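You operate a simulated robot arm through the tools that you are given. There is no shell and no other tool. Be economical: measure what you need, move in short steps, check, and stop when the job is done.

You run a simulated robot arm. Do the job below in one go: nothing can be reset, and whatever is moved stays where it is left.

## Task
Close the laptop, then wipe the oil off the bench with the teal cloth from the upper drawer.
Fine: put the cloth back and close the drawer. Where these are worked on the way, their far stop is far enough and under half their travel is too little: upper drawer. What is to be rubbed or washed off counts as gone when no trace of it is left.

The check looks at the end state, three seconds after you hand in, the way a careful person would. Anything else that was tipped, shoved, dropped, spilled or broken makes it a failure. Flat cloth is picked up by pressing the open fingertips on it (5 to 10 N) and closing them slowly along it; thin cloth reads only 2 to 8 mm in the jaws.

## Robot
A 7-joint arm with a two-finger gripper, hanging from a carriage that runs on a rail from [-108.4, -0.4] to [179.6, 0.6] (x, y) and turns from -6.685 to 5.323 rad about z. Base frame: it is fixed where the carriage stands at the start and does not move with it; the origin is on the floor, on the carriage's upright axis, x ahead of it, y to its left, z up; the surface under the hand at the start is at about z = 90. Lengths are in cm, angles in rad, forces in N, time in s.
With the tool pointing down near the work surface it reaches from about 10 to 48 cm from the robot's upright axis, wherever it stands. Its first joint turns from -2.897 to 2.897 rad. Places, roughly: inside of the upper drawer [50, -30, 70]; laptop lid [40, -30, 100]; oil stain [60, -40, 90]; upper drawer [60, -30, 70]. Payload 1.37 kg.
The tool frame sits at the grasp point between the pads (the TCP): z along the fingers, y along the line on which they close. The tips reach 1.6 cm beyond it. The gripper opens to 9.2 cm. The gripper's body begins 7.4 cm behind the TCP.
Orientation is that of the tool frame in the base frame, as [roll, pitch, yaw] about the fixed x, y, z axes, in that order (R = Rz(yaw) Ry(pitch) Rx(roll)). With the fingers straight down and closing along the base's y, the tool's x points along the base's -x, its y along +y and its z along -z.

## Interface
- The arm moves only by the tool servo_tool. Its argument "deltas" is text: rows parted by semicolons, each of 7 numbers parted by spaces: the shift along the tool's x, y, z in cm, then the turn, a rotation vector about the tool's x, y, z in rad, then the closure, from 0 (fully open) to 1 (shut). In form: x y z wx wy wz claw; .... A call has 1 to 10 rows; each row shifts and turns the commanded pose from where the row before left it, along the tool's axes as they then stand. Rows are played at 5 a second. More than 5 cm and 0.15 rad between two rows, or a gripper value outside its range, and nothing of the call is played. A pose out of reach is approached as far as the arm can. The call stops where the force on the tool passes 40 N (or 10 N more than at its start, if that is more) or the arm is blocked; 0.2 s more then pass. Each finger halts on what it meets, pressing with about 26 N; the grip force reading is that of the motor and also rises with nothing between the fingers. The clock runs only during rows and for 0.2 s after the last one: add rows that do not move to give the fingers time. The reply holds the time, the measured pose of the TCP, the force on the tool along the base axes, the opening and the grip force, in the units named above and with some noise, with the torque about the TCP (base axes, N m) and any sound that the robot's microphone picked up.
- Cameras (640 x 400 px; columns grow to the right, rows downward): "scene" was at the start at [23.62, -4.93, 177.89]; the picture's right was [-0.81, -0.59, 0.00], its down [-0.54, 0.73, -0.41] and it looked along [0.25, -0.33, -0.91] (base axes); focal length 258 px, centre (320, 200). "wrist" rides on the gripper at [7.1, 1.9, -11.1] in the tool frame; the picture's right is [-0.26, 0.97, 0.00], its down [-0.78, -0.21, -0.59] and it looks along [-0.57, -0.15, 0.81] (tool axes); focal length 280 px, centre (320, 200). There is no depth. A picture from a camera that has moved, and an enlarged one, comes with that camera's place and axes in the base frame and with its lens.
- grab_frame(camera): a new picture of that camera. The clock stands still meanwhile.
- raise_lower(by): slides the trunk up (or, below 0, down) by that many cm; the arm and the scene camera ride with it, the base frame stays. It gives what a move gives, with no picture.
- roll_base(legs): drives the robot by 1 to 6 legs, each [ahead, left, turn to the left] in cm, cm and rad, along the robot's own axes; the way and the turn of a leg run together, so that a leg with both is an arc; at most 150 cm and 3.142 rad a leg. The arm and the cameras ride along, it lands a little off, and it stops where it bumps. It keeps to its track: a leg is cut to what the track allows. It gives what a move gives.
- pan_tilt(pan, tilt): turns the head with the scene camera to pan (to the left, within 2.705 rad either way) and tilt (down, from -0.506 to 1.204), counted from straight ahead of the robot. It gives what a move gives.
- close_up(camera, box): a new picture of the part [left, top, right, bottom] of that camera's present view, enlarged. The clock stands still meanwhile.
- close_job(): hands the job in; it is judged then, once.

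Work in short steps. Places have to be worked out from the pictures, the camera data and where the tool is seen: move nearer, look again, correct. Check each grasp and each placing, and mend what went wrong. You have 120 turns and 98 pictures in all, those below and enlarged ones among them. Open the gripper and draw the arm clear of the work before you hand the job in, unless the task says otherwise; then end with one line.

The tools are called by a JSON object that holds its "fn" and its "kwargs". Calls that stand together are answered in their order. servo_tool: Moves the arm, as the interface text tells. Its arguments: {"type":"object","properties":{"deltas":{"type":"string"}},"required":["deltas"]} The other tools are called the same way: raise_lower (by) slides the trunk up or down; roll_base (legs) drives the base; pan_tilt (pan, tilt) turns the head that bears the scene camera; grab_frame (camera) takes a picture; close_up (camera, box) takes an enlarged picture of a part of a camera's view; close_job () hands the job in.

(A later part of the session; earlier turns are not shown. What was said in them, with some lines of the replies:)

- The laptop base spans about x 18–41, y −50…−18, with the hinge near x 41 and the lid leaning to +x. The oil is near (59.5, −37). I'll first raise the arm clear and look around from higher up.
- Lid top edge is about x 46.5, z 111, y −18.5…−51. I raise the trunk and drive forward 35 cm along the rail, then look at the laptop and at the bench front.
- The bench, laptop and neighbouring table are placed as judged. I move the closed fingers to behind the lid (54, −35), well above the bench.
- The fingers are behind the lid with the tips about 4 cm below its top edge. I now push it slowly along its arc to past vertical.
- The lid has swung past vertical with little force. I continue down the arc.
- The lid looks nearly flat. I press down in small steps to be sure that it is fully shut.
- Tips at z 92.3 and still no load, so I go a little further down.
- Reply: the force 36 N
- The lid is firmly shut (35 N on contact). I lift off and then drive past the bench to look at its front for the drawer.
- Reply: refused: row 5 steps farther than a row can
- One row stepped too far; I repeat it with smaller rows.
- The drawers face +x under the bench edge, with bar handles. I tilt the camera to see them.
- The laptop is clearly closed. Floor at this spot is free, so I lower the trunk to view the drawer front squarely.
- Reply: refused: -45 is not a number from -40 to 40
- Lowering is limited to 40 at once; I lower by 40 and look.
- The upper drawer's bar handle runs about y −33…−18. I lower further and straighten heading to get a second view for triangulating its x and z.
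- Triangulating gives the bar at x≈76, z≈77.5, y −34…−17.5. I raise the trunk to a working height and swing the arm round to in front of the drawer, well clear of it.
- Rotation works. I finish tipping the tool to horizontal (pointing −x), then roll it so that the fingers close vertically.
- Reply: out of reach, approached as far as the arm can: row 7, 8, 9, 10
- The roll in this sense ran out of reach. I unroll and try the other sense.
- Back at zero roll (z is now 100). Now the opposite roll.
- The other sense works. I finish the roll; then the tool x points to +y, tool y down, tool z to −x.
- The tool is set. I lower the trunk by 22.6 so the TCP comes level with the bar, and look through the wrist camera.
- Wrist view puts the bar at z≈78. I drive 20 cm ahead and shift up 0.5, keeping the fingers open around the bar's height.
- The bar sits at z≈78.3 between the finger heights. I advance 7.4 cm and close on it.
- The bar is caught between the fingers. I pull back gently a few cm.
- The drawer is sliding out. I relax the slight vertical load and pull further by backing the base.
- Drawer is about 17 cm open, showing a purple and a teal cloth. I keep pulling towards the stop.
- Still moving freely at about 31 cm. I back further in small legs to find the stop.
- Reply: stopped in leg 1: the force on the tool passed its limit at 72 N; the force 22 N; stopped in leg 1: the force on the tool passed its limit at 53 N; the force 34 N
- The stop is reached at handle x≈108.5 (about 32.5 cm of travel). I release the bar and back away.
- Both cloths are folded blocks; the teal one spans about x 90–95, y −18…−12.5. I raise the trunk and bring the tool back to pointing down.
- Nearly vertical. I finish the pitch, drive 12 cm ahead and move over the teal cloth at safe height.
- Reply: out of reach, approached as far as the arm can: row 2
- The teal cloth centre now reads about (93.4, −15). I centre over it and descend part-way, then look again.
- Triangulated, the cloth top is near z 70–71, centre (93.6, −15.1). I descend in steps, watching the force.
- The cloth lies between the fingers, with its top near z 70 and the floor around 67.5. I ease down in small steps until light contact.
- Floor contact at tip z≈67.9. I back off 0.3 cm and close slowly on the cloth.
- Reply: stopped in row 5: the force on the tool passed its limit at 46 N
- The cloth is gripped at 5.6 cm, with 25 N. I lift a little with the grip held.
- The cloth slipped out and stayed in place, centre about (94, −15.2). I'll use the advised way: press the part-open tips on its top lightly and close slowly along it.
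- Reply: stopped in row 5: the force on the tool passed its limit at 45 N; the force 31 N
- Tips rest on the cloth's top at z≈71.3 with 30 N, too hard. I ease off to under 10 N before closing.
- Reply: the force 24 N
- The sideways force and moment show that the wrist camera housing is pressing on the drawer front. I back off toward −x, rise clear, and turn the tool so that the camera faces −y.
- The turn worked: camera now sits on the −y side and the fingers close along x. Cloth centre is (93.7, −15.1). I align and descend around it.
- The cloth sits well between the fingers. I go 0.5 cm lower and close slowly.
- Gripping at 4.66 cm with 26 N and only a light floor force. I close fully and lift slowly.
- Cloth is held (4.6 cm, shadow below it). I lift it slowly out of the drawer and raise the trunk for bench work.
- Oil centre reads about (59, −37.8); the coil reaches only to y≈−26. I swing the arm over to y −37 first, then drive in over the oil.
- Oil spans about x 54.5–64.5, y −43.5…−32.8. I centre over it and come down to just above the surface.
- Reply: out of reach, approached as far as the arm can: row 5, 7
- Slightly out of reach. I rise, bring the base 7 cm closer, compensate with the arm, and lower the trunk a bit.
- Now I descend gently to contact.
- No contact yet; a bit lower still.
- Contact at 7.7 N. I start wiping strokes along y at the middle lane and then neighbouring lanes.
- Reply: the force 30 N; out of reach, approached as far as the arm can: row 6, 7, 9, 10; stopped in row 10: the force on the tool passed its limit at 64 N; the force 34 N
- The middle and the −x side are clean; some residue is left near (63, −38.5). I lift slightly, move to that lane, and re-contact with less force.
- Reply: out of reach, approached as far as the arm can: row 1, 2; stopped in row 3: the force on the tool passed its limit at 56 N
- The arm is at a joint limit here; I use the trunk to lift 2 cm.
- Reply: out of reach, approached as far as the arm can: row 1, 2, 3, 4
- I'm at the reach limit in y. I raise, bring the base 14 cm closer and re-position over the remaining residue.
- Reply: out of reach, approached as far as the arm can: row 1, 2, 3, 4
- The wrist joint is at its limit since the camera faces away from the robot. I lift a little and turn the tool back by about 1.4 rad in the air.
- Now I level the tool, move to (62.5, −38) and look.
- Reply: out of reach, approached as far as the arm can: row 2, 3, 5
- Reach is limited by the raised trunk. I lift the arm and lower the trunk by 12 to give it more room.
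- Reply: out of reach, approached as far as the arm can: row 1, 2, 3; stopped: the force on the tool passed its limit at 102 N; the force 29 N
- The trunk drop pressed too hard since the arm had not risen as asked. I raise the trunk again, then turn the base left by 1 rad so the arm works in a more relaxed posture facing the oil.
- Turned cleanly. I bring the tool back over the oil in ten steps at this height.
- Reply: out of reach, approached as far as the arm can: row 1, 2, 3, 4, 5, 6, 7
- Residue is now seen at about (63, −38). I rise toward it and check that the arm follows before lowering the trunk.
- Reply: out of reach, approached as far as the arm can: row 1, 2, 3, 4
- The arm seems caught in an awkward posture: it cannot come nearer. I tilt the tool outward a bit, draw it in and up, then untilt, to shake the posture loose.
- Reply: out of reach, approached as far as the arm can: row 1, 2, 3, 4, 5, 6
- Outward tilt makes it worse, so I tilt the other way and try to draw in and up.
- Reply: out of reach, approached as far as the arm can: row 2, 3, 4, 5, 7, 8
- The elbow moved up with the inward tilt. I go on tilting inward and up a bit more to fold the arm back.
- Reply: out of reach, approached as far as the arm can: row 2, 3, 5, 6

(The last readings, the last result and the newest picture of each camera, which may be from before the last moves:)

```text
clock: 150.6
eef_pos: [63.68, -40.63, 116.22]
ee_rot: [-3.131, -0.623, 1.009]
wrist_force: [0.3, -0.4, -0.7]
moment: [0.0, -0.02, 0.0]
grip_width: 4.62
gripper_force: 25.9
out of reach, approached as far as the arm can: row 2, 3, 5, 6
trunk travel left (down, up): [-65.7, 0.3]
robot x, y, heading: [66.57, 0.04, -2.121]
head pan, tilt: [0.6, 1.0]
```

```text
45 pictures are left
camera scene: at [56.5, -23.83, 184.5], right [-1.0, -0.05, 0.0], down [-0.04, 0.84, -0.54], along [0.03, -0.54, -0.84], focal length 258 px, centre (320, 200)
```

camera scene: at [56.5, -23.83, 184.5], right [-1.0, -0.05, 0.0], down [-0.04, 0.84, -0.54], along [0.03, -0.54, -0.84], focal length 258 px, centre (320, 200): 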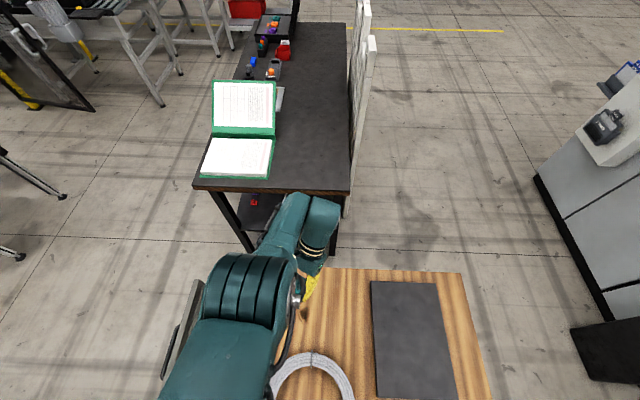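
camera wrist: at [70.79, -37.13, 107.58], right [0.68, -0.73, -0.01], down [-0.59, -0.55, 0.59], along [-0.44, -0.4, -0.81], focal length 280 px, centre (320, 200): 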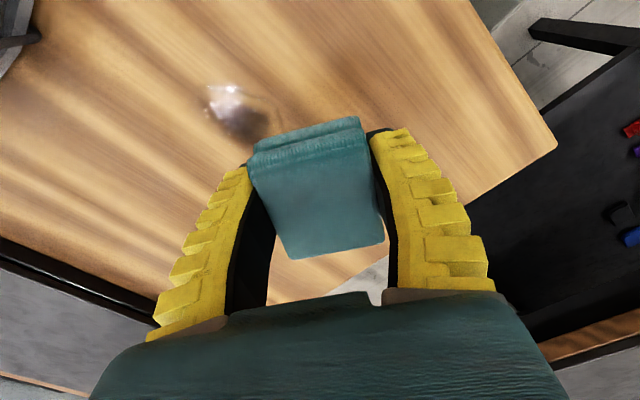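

I'll work at a longer radius, straight ahead of the robot: shift the base by +20 cm in x, then servo the tool back over the residue while untilting.

{"fn": "roll_base", "kwargs": {"legs": [[-10.5, 17, 0]]}}

{"fn": "servo_tool", "kwargs": {"deltas": "-1 -3 0 0 -0.1 0 1; -1 -3 0 0 -0.1 0 1; -1 -3 0 0 -0.1 0 1; -1 -3 0 0 -0.1 0 1; -1 -3 0 0 -0.1 0 1; -1 -2.5 0 0 -0.1 0 1; 0 0 0 0 0 0 1"}}

```text
clock: 152.2
eef_pos: [83.62, -40.51, 116.25]
ee_rot: [-3.131, -0.619, 1.014]
wrist_force: [0.4, 0.4, 0.0]
moment: [-0.01, -0.02, 0.02]
grip_width: 4.58
gripper_force: 25.7
trunk travel left (down, up): [-65.7, 0.3]
robot x, y, heading: [86.59, 0.36, -2.124]
head pan, tilt: [0.6, 1.0]
```

```text
clock: 153.8
eef_pos: [62.83, -44.72, 109.26]
ee_rot: [-3.133, -0.021, 1.016]
wrist_force: [-0.1, 0.2, -0.9]
moment: [0.0, -0.03, 0.0]
grip_width: 4.6
gripper_force: 25.8
out of reach, approached as far as the arm can: row 1, 2, 3, 4, 5, 6
trunk travel left (down, up): [-65.7, 0.3]
robot x, y, heading: [86.47, 0.02, -2.123]
head pan, tilt: [0.6, 1.0]
```

Good, vertical again. I descend and move in toward the residue.

{"fn": "servo_tool", "kwargs": {"deltas": "0 0 3 0 0 0 1; 0 0 3 0 0 0 1; 1 -0.6 2 0 0 0 1; 1 -0.6 2 0 0 0 1; 1 -0.6 1 0 0 0 1; 0 0 0 0 0 0 1"}}

{"fn": "grab_frame", "kwargs": {"camera": "wrist"}}

```text
clock: 155.2
eef_pos: [63.24, -40.19, 100.89]
ee_rot: [-3.132, -0.02, 1.017]
wrist_force: [-0.1, 0.6, -0.2]
moment: [0.01, -0.02, -0.01]
grip_width: 4.61
gripper_force: 25.8
out of reach, approached as far as the arm can: row 2
trunk travel left (down, up): [-65.7, 0.3]
robot x, y, heading: [86.34, 0.5, -2.12]
head pan, tilt: [0.6, 1.0]
```

```text
44 pictures are left
camera wrist: at [68.49, -35.3, 112.19], right [0.68, -0.73, -0.01], down [-0.59, -0.57, 0.57], along [-0.43, -0.38, -0.82], focal length 280 px, centre (320, 200)
```

wrist: 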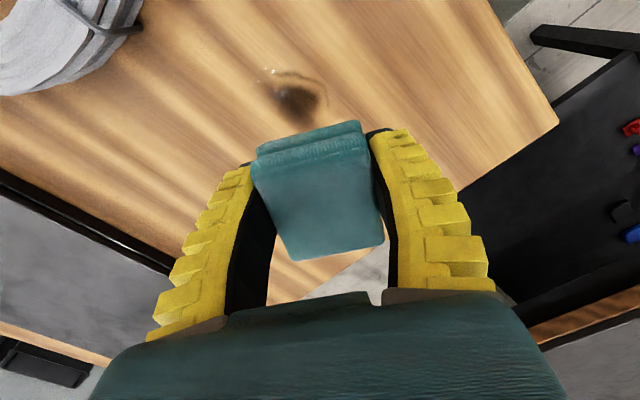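

Residue is at about x 61.5–65, y −40…−34.5. I move over it and descend toward contact.

{"fn": "servo_tool", "kwargs": {"deltas": "1.2 -0.7 2 0 0 0 1; 1.2 -0.7 2 0 0 0 1; 0 0 2 0 0 0 1; 0 0 1.5 0 0 0 1; 0 0 0 0 0 0 1"}}

```text
clock: 156.4
eef_pos: [64.03, -35.37, 95.98]
ee_rot: [-3.134, -0.021, 1.016]
wrist_force: [0.5, -1.6, -1.1]
moment: [-0.02, 0.0, -0.02]
grip_width: 4.6
gripper_force: 26.5
out of reach, approached as far as the arm can: row 2, 3, 4
trunk travel left (down, up): [-65.7, 0.3]
robot x, y, heading: [86.6, 0.22, -2.128]
head pan, tilt: [0.6, 1.0]
```

The arm now reaches its lower limit, so I lower with the trunk in small steps.

{"fn": "raise_lower", "kwargs": {"by": -2.5}}

{"fn": "servo_tool", "kwargs": {"deltas": "-0.9 0.5 0 0 0 0 1; -0.9 0.5 0 0 0 0 1; 0 0 0 0 0 0 1"}}

```text
clock: 157.1
eef_pos: [64.06, -35.5, 93.62]
ee_rot: [-3.133, -0.02, 1.017]
wrist_force: [0.3, -0.3, -0.7]
moment: [-0.03, -0.03, 0.0]
grip_width: 4.58
gripper_force: 25.6
trunk travel left (down, up): [-63.2, 2.8]
robot x, y, heading: [86.49, 0.52, -2.121]
head pan, tilt: [0.6, 1.0]
```

```text
clock: 157.9
eef_pos: [64.16, -36.75, 94.23]
ee_rot: [-3.133, -0.022, 1.017]
wrist_force: [0.2, -0.9, -0.4]
moment: [-0.02, -0.03, 0.01]
grip_width: 4.61
gripper_force: 26.1
out of reach, approached as far as the arm can: row 1, 2
trunk travel left (down, up): [-63.2, 2.8]
robot x, y, heading: [86.71, 0.3, -2.121]
head pan, tilt: [0.6, 1.0]
```

Fine. I lower the trunk in small steps to reach light contact.

{"fn": "raise_lower", "kwargs": {"by": -1.6}}

{"fn": "raise_lower", "kwargs": {"by": -0.5}}

```text
clock: 158.5
eef_pos: [64.24, -36.79, 92.61]
ee_rot: [-3.132, -0.021, 1.018]
wrist_force: [0.1, -0.2, -1.0]
moment: [0.01, -0.01, 0.02]
grip_width: 4.6
gripper_force: 25.9
trunk travel left (down, up): [-61.6, 4.4]
robot x, y, heading: [86.55, 0.43, -2.121]
head pan, tilt: [0.6, 1.0]
```

```text
clock: 159.1
eef_pos: [64.16, -36.86, 92.13]
ee_rot: [-3.132, -0.022, 1.018]
wrist_force: [0.4, -0.6, -0.1]
moment: [0.0, 0.03, 0.0]
grip_width: 4.62
gripper_force: 25.4
trunk travel left (down, up): [-61.1, 4.9]
robot x, y, heading: [86.66, 0.29, -2.126]
head pan, tilt: [0.6, 1.0]
```

{"fn": "raise_lower", "kwargs": {"by": -0.4}}

```text
clock: 159.6
eef_pos: [64.24, -36.86, 91.59]
ee_rot: [-3.133, -0.022, 1.018]
wrist_force: [1.6, 3.4, 7.5]
moment: [-0.3, -0.07, 0.07]
grip_width: 4.61
gripper_force: 25.6
trunk travel left (down, up): [-60.7, 5.3]
robot x, y, heading: [86.62, 0.07, -2.122]
head pan, tilt: [0.6, 1.0]
```

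Contact at 7.5 N. I stroke along x with the base.

{"fn": "roll_base", "kwargs": {"legs": [[2.1, -3.4, 0], [-3.7, 6.0, 0], [3.7, -6.0, 0], [-2.1, 3.4, 0]]}}

{"fn": "grab_frame", "kwargs": {"camera": "wrist"}}

```text
clock: 162.2
eef_pos: [64.3, -36.97, 91.77]
ee_rot: [-3.131, -0.02, 1.018]
wrist_force: [3.8, -0.7, 7.0]
moment: [-0.31, -0.1, 0.13]
grip_width: 4.6
gripper_force: 26.2
trunk travel left (down, up): [-60.7, 5.3]
robot x, y, heading: [86.86, 0.18, -2.124]
head pan, tilt: [0.6, 1.0]
```

```text
43 pictures are left
camera wrist: at [69.69, -32.02, 103.1], right [0.68, -0.73, -0.01], down [-0.59, -0.57, 0.57], along [-0.43, -0.39, -0.82], focal length 280 px, centre (320, 200)
```

wrist: 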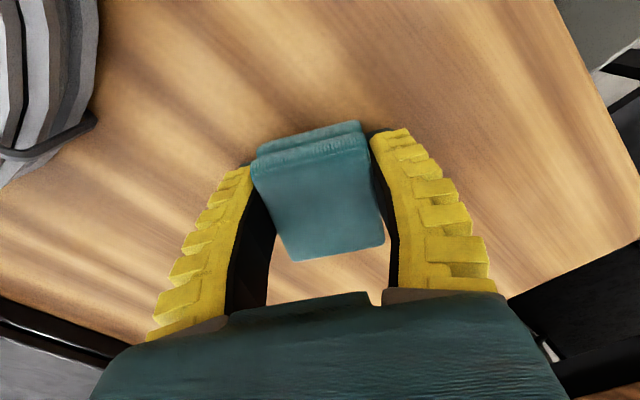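

It looks clean here. I lift with the trunk and inspect the whole area.

{"fn": "raise_lower", "kwargs": {"by": 5}}

{"fn": "roll_base", "kwargs": {"legs": [[-5.24, 8.52, 0]]}}

{"fn": "close_up", "kwargs": {"camera": "wrist", "box": [80, 0, 480, 250]}}

{"fn": "close_up", "kwargs": {"camera": "scene", "box": [240, 250, 480, 400]}}

```text
clock: 163.1
eef_pos: [64.45, -36.94, 96.61]
ee_rot: [-3.132, -0.021, 1.022]
wrist_force: [-0.4, 0.3, 0.0]
moment: [0.01, 0.03, 0.01]
grip_width: 4.59
gripper_force: 25.7
trunk travel left (down, up): [-65.7, 0.3]
robot x, y, heading: [86.67, 0.39, -2.122]
head pan, tilt: [0.6, 1.0]
```

```text
clock: 164.3
eef_pos: [74.28, -36.84, 96.81]
ee_rot: [-3.133, -0.021, 1.019]
wrist_force: [0.6, 0.6, -0.7]
moment: [0.01, 0.0, 0.03]
grip_width: 4.59
gripper_force: 26.2
trunk travel left (down, up): [-65.7, 0.3]
robot x, y, heading: [96.48, 0.62, -2.13]
head pan, tilt: [0.6, 1.0]
```

```text
1.60 times, centred on (280, 125) of wrist
camera zoom: at [79.56, -31.96, 108.1], right [0.68, -0.73, -0.01], down [-0.59, -0.57, 0.57], along [-0.43, -0.39, -0.82], focal length 449 px, centre (384, 320)
```

zoom: 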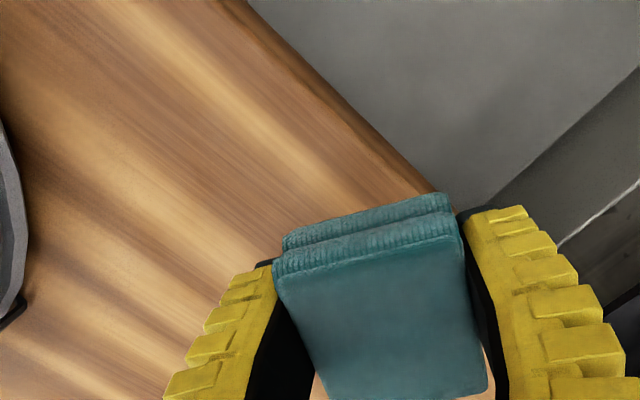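

```text
2.67 times, centred on (360, 325) of scene
camera zoom: at [86.41, -23.76, 184.5], right [-1.0, -0.05, 0.0], down [-0.04, 0.84, -0.54], along [0.03, -0.54, -0.84], focal length 688 px, centre (213, -133)
```

zoom: 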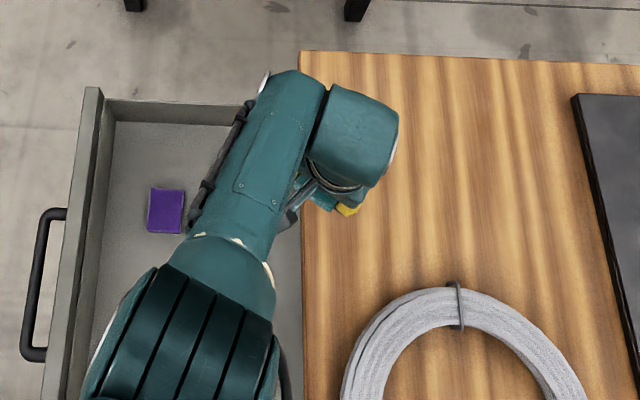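

Bench looks clean. I drive back over the drawer and turn slightly right, so the tool ends near (89, −22) above the drawer floor, then re-check the bench and drawer.

{"fn": "roll_base", "kwargs": {"legs": [[-15.6, 25.4, 0], [0, 0, -0.5]]}}

{"fn": "grab_frame", "kwargs": {"camera": "wrist"}}

{"fn": "grab_frame", "kwargs": {"camera": "scene"}}

```text
clock: 167.7
eef_pos: [89.22, -21.64, 96.76]
ee_rot: [-3.133, -0.021, 0.522]
wrist_force: [0.1, 0.4, -1.2]
moment: [0.03, 0.01, -0.01]
grip_width: 4.59
gripper_force: 25.7
trunk travel left (down, up): [-65.7, 0.3]
robot x, y, heading: [126.28, 0.61, -2.617]
head pan, tilt: [0.6, 1.0]
```

```text
40 pictures are left
camera wrist: at [96.12, -19.87, 108.1], right [0.25, -0.97, -0.01], down [-0.79, -0.22, 0.57], along [-0.56, -0.13, -0.82], focal length 280 px, centre (320, 200)
```

wrist: 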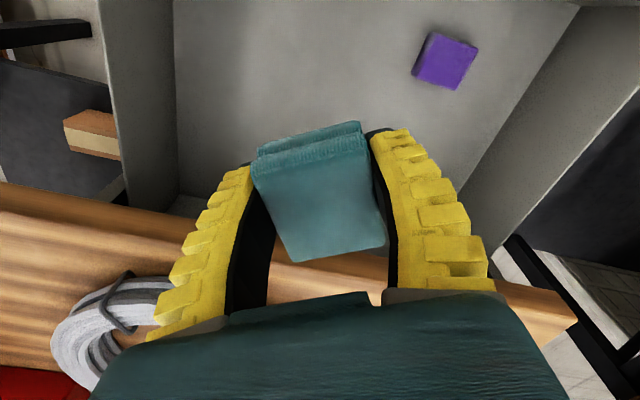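

```text
39 pictures are left
camera scene: at [106.16, -15.92, 184.5], right [-0.9, 0.43, 0.0], down [0.36, 0.76, -0.54], along [-0.23, -0.49, -0.84], focal length 258 px, centre (320, 200)
```

scene: 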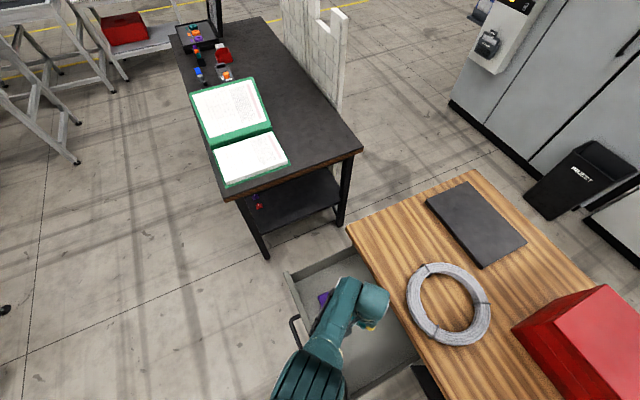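

{"fn": "close_up", "kwargs": {"camera": "scene", "box": [340, 170, 500, 270]}}

```text
4.00 times, centred on (420, 220) of scene
camera zoom: at [106.16, -15.92, 184.5], right [-0.9, 0.43, 0.0], down [0.36, 0.76, -0.54], along [-0.23, -0.49, -0.84], focal length 1032 px, centre (-80, 120)
```

zoom: 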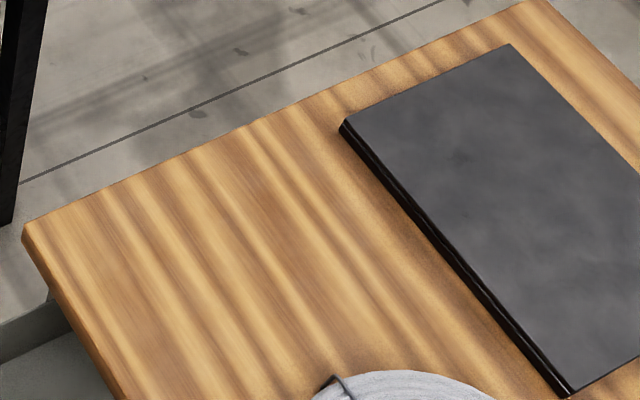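

The bench is clean with no trace, and the laptop is closed. I lower the cloth into the drawer with the trunk.

{"fn": "raise_lower", "kwargs": {"by": -23.5}}

{"fn": "raise_lower", "kwargs": {"by": -2}}

```text
clock: 170.2
eef_pos: [89.15, -21.72, 73.33]
ee_rot: [-3.133, -0.022, 0.523]
wrist_force: [-0.3, -0.1, -0.9]
moment: [0.02, -0.02, 0.0]
grip_width: 4.61
gripper_force: 26.1
trunk travel left (down, up): [-42.2, 23.8]
robot x, y, heading: [125.95, 0.38, -2.619]
head pan, tilt: [0.6, 1.0]
```

```text
clock: 170.9
eef_pos: [89.21, -21.6, 71.25]
ee_rot: [-3.132, -0.021, 0.522]
wrist_force: [0.1, 0.3, -0.2]
moment: [-0.02, 0.0, -0.02]
grip_width: 4.63
gripper_force: 26.2
trunk travel left (down, up): [-40.2, 25.8]
robot x, y, heading: [126.3, 0.26, -2.617]
head pan, tilt: [0.6, 1.0]
```

{"fn": "raise_lower", "kwargs": {"by": -1}}

```text
clock: 171.4
eef_pos: [89.15, -21.68, 70.32]
ee_rot: [-3.134, -0.022, 0.522]
wrist_force: [1.3, 0.5, 2.4]
moment: [-0.1, 0.01, 0.0]
grip_width: 4.6
gripper_force: 25.9
trunk travel left (down, up): [-39.2, 26.8]
robot x, y, heading: [126.54, 0.7, -2.621]
head pan, tilt: [0.6, 1.0]
```

The cloth touches the drawer floor. I open slowly and rise straight up.

{"fn": "servo_tool", "kwargs": {"deltas": "0 0 0 0 0 0 0.45; 0 0 0 0 0 0 0.3; 0 0 0 0 0 0 0.1; 0 0 0 0 0 0 0; 0 0 0 0 0 0 0"}}

{"fn": "raise_lower", "kwargs": {"by": 26}}

{"fn": "grab_frame", "kwargs": {"camera": "wrist"}}

```text
clock: 172.6
eef_pos: [89.12, -21.67, 70.22]
ee_rot: [-3.132, -0.022, 0.521]
wrist_force: [-0.3, 0.0, 0.0]
moment: [0.0, 0.0, -0.02]
grip_width: 9.2
gripper_force: 0.1
trunk travel left (down, up): [-39.2, 26.8]
robot x, y, heading: [126.5, 0.52, -2.617]
head pan, tilt: [0.6, 1.0]
```

```text
clock: 175.3
eef_pos: [89.22, -21.78, 96.25]
ee_rot: [-3.133, -0.021, 0.521]
wrist_force: [0.3, -0.8, -0.1]
moment: [0.01, 0.02, 0.01]
grip_width: 9.19
gripper_force: 0.1
trunk travel left (down, up): [-65.2, 0.8]
robot x, y, heading: [126.42, 0.71, -2.619]
head pan, tilt: [0.6, 1.0]
```

```text
37 pictures are left
camera wrist: at [96.12, -19.87, 107.59], right [0.25, -0.97, -0.01], down [-0.79, -0.22, 0.57], along [-0.56, -0.13, -0.82], focal length 280 px, centre (320, 200)
```

wrist: 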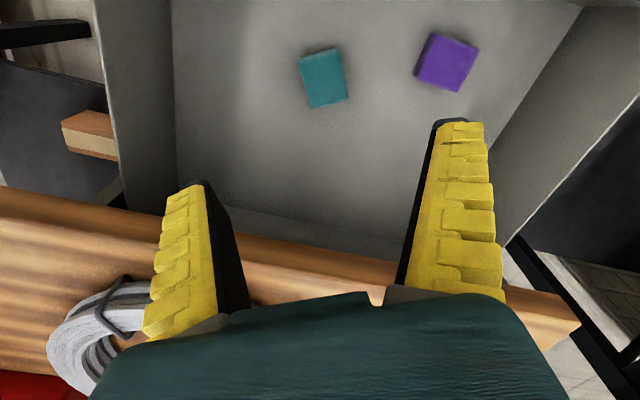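

The teal cloth lies flat in the drawer beside the purple one. I back the base away by 34 cm in x so the hand is in front of the handle, and close the fingers.

{"fn": "roll_base", "kwargs": {"legs": [[-29.4, 17, 0]]}}

{"fn": "servo_tool", "kwargs": {"deltas": "0 0 0 0 0 0.13 0.5; 0 0 0 0 0 0.13 1; 0 0 0 0 0 0.13 1; 0 0 0 0 0 0.13 1; 0 2 0 0 -0.12 0 1; 0 2 0 0 -0.12 0 1; 0 0 0 0 -0.12 0 1; 0 0 0 0 -0.12 0 1; 0 0 0 0 -0.12 0 1; 0 0 0 0 0 0 1"}}

```text
clock: 177.6
eef_pos: [123.28, -21.44, 96.25]
ee_rot: [-3.133, -0.022, 0.519]
wrist_force: [-0.2, 0.2, 1.0]
moment: [0.01, 0.03, 0.01]
grip_width: 9.2
gripper_force: 0.0
trunk travel left (down, up): [-65.2, 0.8]
robot x, y, heading: [160.69, 0.47, -2.624]
head pan, tilt: [0.6, 1.0]
```

```text
clock: 179.8
eef_pos: [123.21, -25.49, 96.14]
ee_rot: [-3.121, 0.589, 0.008]
wrist_force: [0.3, 0.2, 0.3]
moment: [0.02, -0.02, 0.01]
grip_width: 0.0
gripper_force: 26.2
trunk travel left (down, up): [-65.2, 0.8]
robot x, y, heading: [160.64, 0.32, -2.622]
head pan, tilt: [0.6, 1.0]
```

Tilted and closed. I lower the trunk to the bar's height and check the view.

{"fn": "raise_lower", "kwargs": {"by": -18}}

{"fn": "roll_base", "kwargs": {"legs": [[6.9, -4, 0]]}}

{"fn": "grab_frame", "kwargs": {"camera": "wrist"}}

{"fn": "grab_frame", "kwargs": {"camera": "scene"}}

```text
clock: 181.8
eef_pos: [123.3, -25.52, 78.24]
ee_rot: [-3.122, 0.585, 0.01]
wrist_force: [0.9, -0.9, -0.2]
moment: [0.01, -0.02, -0.04]
grip_width: 0.01
gripper_force: 25.3
trunk travel left (down, up): [-47.2, 18.8]
robot x, y, heading: [160.85, 0.32, -2.618]
head pan, tilt: [0.6, 1.0]
```

```text
clock: 182.8
eef_pos: [115.38, -25.58, 78.14]
ee_rot: [-3.12, 0.585, 0.01]
wrist_force: [1.2, -0.1, -0.2]
moment: [-0.01, -0.01, -0.01]
grip_width: 0.02
gripper_force: 26.5
trunk travel left (down, up): [-47.2, 18.8]
robot x, y, heading: [152.74, 0.57, -2.624]
head pan, tilt: [0.6, 1.0]
```

```text
36 pictures are left
camera wrist: at [127.36, -27.39, 83.53], right [-0.22, -0.97, 0.13], down [-0.32, 0.2, 0.93], along [-0.92, 0.16, -0.35], focal length 280 px, centre (320, 200)
```

wrist: 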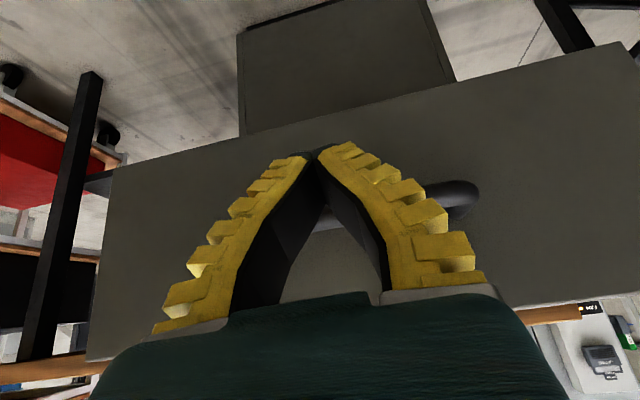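

```text
35 pictures are left
camera scene: at [132.36, -15.77, 166.0], right [-0.9, 0.44, 0.0], down [0.37, 0.76, -0.54], along [-0.24, -0.49, -0.84], focal length 258 px, centre (320, 200)
```

scene: 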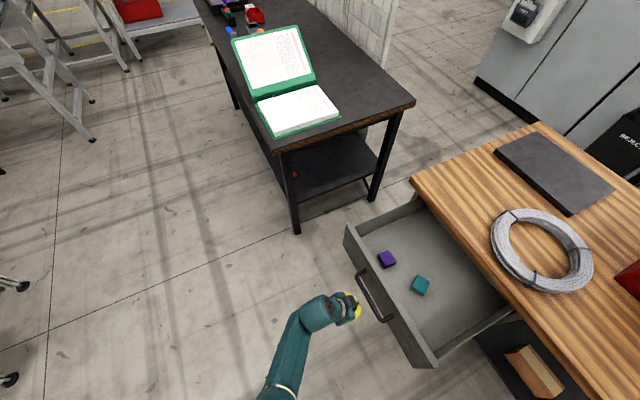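

Aligned with the middle of the bar. I push by driving toward −x, 20 cm first.

{"fn": "roll_base", "kwargs": {"legs": [[17.3, -10, 0]]}}

{"fn": "grab_frame", "kwargs": {"camera": "scene"}}

```text
clock: 184.4
eef_pos: [95.84, -25.49, 78.25]
ee_rot: [-3.12, 0.589, 0.009]
wrist_force: [0.2, -0.4, -0.6]
moment: [-0.02, 0.0, -0.01]
grip_width: 0.0
gripper_force: 27.3
trunk travel left (down, up): [-47.2, 18.8]
robot x, y, heading: [133.19, 0.56, -2.626]
head pan, tilt: [0.6, 1.0]
```

```text
34 pictures are left
camera scene: at [112.88, -15.82, 166.0], right [-0.9, 0.44, 0.0], down [0.37, 0.76, -0.54], along [-0.24, -0.49, -0.84], focal length 258 px, centre (320, 200)
```

scene: 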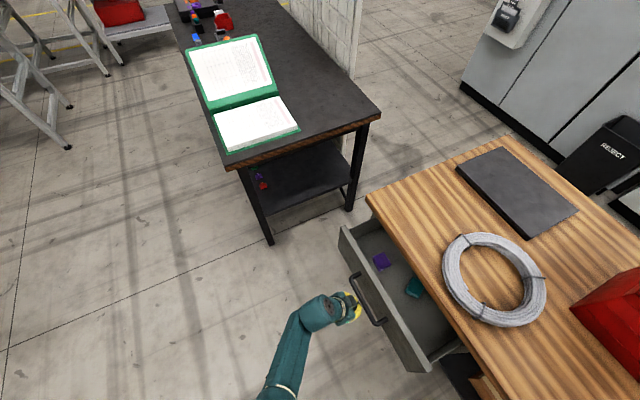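

The drawer slides in smoothly, with both cloths staying put. I go on 13 cm, then finish in small legs.

{"fn": "roll_base", "kwargs": {"legs": [[11.3, -6.5, 0]]}}

{"fn": "roll_base", "kwargs": {"legs": [[2.2, -1.25, 0]]}}

{"fn": "roll_base", "kwargs": {"legs": [[1.3, -0.75, 0]]}}

{"fn": "grab_frame", "kwargs": {"camera": "scene"}}

```text
clock: 185.7
eef_pos: [82.63, -25.54, 78.24]
ee_rot: [-3.122, 0.586, 0.006]
wrist_force: [-0.6, 0.4, -0.4]
moment: [0.05, -0.02, 0.0]
grip_width: 0.0
gripper_force: 28.2
trunk travel left (down, up): [-47.2, 18.8]
robot x, y, heading: [120.02, 0.46, -2.628]
head pan, tilt: [0.6, 1.0]
```

```text
clock: 186.5
eef_pos: [80.19, -25.61, 78.14]
ee_rot: [-3.123, 0.59, 0.007]
wrist_force: [0.1, 0.2, -0.7]
moment: [0.02, -0.01, -0.01]
grip_width: 0.01
gripper_force: 27.3
trunk travel left (down, up): [-47.2, 18.8]
robot x, y, heading: [117.59, 0.56, -2.622]
head pan, tilt: [0.6, 1.0]
```

```text
clock: 187.3
eef_pos: [79.47, -25.49, 77.91]
ee_rot: [-3.122, 0.582, 0.008]
wrist_force: [26.1, -1.5, 4.4]
moment: [-0.04, 0.07, 0.08]
grip_width: 0.59
gripper_force: 28.5
trunk travel left (down, up): [-47.2, 18.8]
robot x, y, heading: [116.44, 0.61, -2.625]
head pan, tilt: [0.6, 1.0]
```

```text
33 pictures are left
camera scene: at [96.06, -15.87, 165.92], right [-0.9, 0.44, 0.0], down [0.37, 0.76, -0.54], along [-0.23, -0.49, -0.84], focal length 258 px, centre (320, 200)
```

scene: 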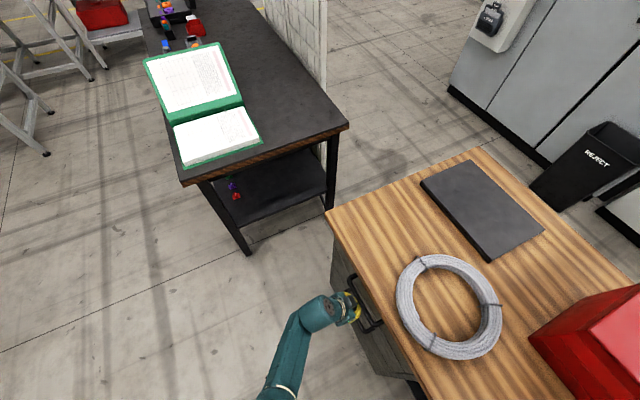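

26 N against the closed stop: the drawer is shut. I back away, open the gripper and check everything.

{"fn": "roll_base", "kwargs": {"legs": [[-17.3, 10, 0], [-8.7, 5, 0]]}}

{"fn": "servo_tool", "kwargs": {"deltas": "0 0 0 0 0 0 0.5; 0 0 0 0 0 0 0; 0 0 0 0 0 0 0; 0 0 0 0 0 0 0"}}

{"fn": "pan_tilt", "kwargs": {"pan": 0.2, "tilt": 0.75}}

{"fn": "grab_frame", "kwargs": {"camera": "scene"}}

```text
clock: 189.6
eef_pos: [108.78, -25.49, 78.08]
ee_rot: [-3.121, 0.587, 0.011]
wrist_force: [0.5, -1.1, -0.5]
moment: [0.03, 0.01, 0.01]
grip_width: 0.0
gripper_force: 28.2
trunk travel left (down, up): [-47.2, 18.8]
robot x, y, heading: [146.17, 0.71, -2.618]
head pan, tilt: [0.6, 1.0]
```

```text
clock: 190.6
eef_pos: [108.82, -25.39, 78.1]
ee_rot: [-3.121, 0.586, 0.011]
wrist_force: [0.2, 0.3, 0.3]
moment: [0.01, -0.01, 0.03]
grip_width: 9.2
gripper_force: 0.0
trunk travel left (down, up): [-47.2, 18.8]
robot x, y, heading: [146.09, 0.42, -2.626]
head pan, tilt: [0.6, 1.0]
```

```text
clock: 191.5
eef_pos: [108.85, -25.46, 78.13]
ee_rot: [-3.121, 0.586, 0.01]
wrist_force: [0.5, 0.6, 0.3]
moment: [-0.01, 0.01, 0.03]
grip_width: 9.19
gripper_force: 0.0
trunk travel left (down, up): [-47.2, 18.8]
robot x, y, heading: [146.09, 0.33, -2.625]
head pan, tilt: [0.201, 0.75]
```

```text
32 pictures are left
camera scene: at [122.64, -14.98, 167.91], right [-0.66, 0.75, 0.0], down [0.51, 0.45, -0.73], along [-0.55, -0.48, -0.68], focal length 258 px, centre (320, 200)
```

scene: 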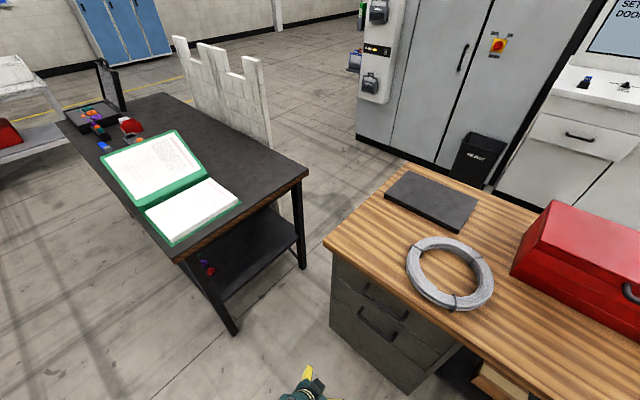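

{"fn": "close_up", "kwargs": {"camera": "scene", "box": [310, 160, 502, 280]}}

{"fn": "close_up", "kwargs": {"camera": "scene", "box": [320, 240, 480, 340]}}

```text
3.33 times, centred on (406, 220) of scene
camera zoom: at [122.64, -14.98, 167.91], right [-0.66, 0.75, 0.0], down [0.51, 0.45, -0.73], along [-0.55, -0.48, -0.68], focal length 860 px, centre (33, 133)
```

zoom: 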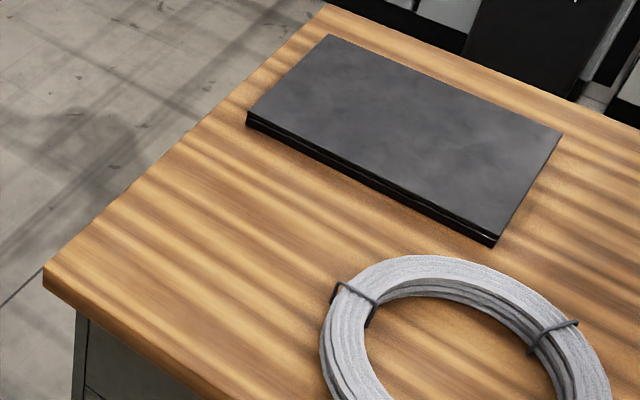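

```text
4.00 times, centred on (400, 290) of scene
camera zoom: at [122.64, -14.98, 167.91], right [-0.66, 0.75, 0.0], down [0.51, 0.45, -0.73], along [-0.55, -0.48, -0.68], focal length 1032 px, centre (0, -160)
```

zoom: 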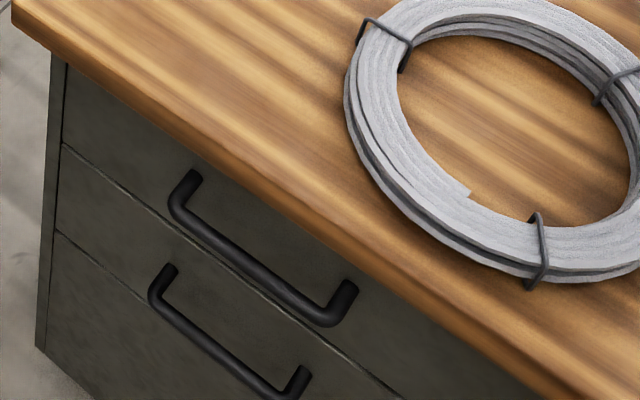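

The laptop is closed, the bench is clean, the cloth is back inside and the drawer is flush. The arm is clear with the gripper open, so I hand in.

{"fn": "close_job", "kwargs": {}}

```text
The job is handed in.
```

I closed the laptop, wiped the oil off with no trace visible in the pictures, put the teal cloth back, and shut the upper drawer. While wiping, one trunk move pressed the cloth onto the bench at about 100 N before it stopped; the later pictures showed no damage.
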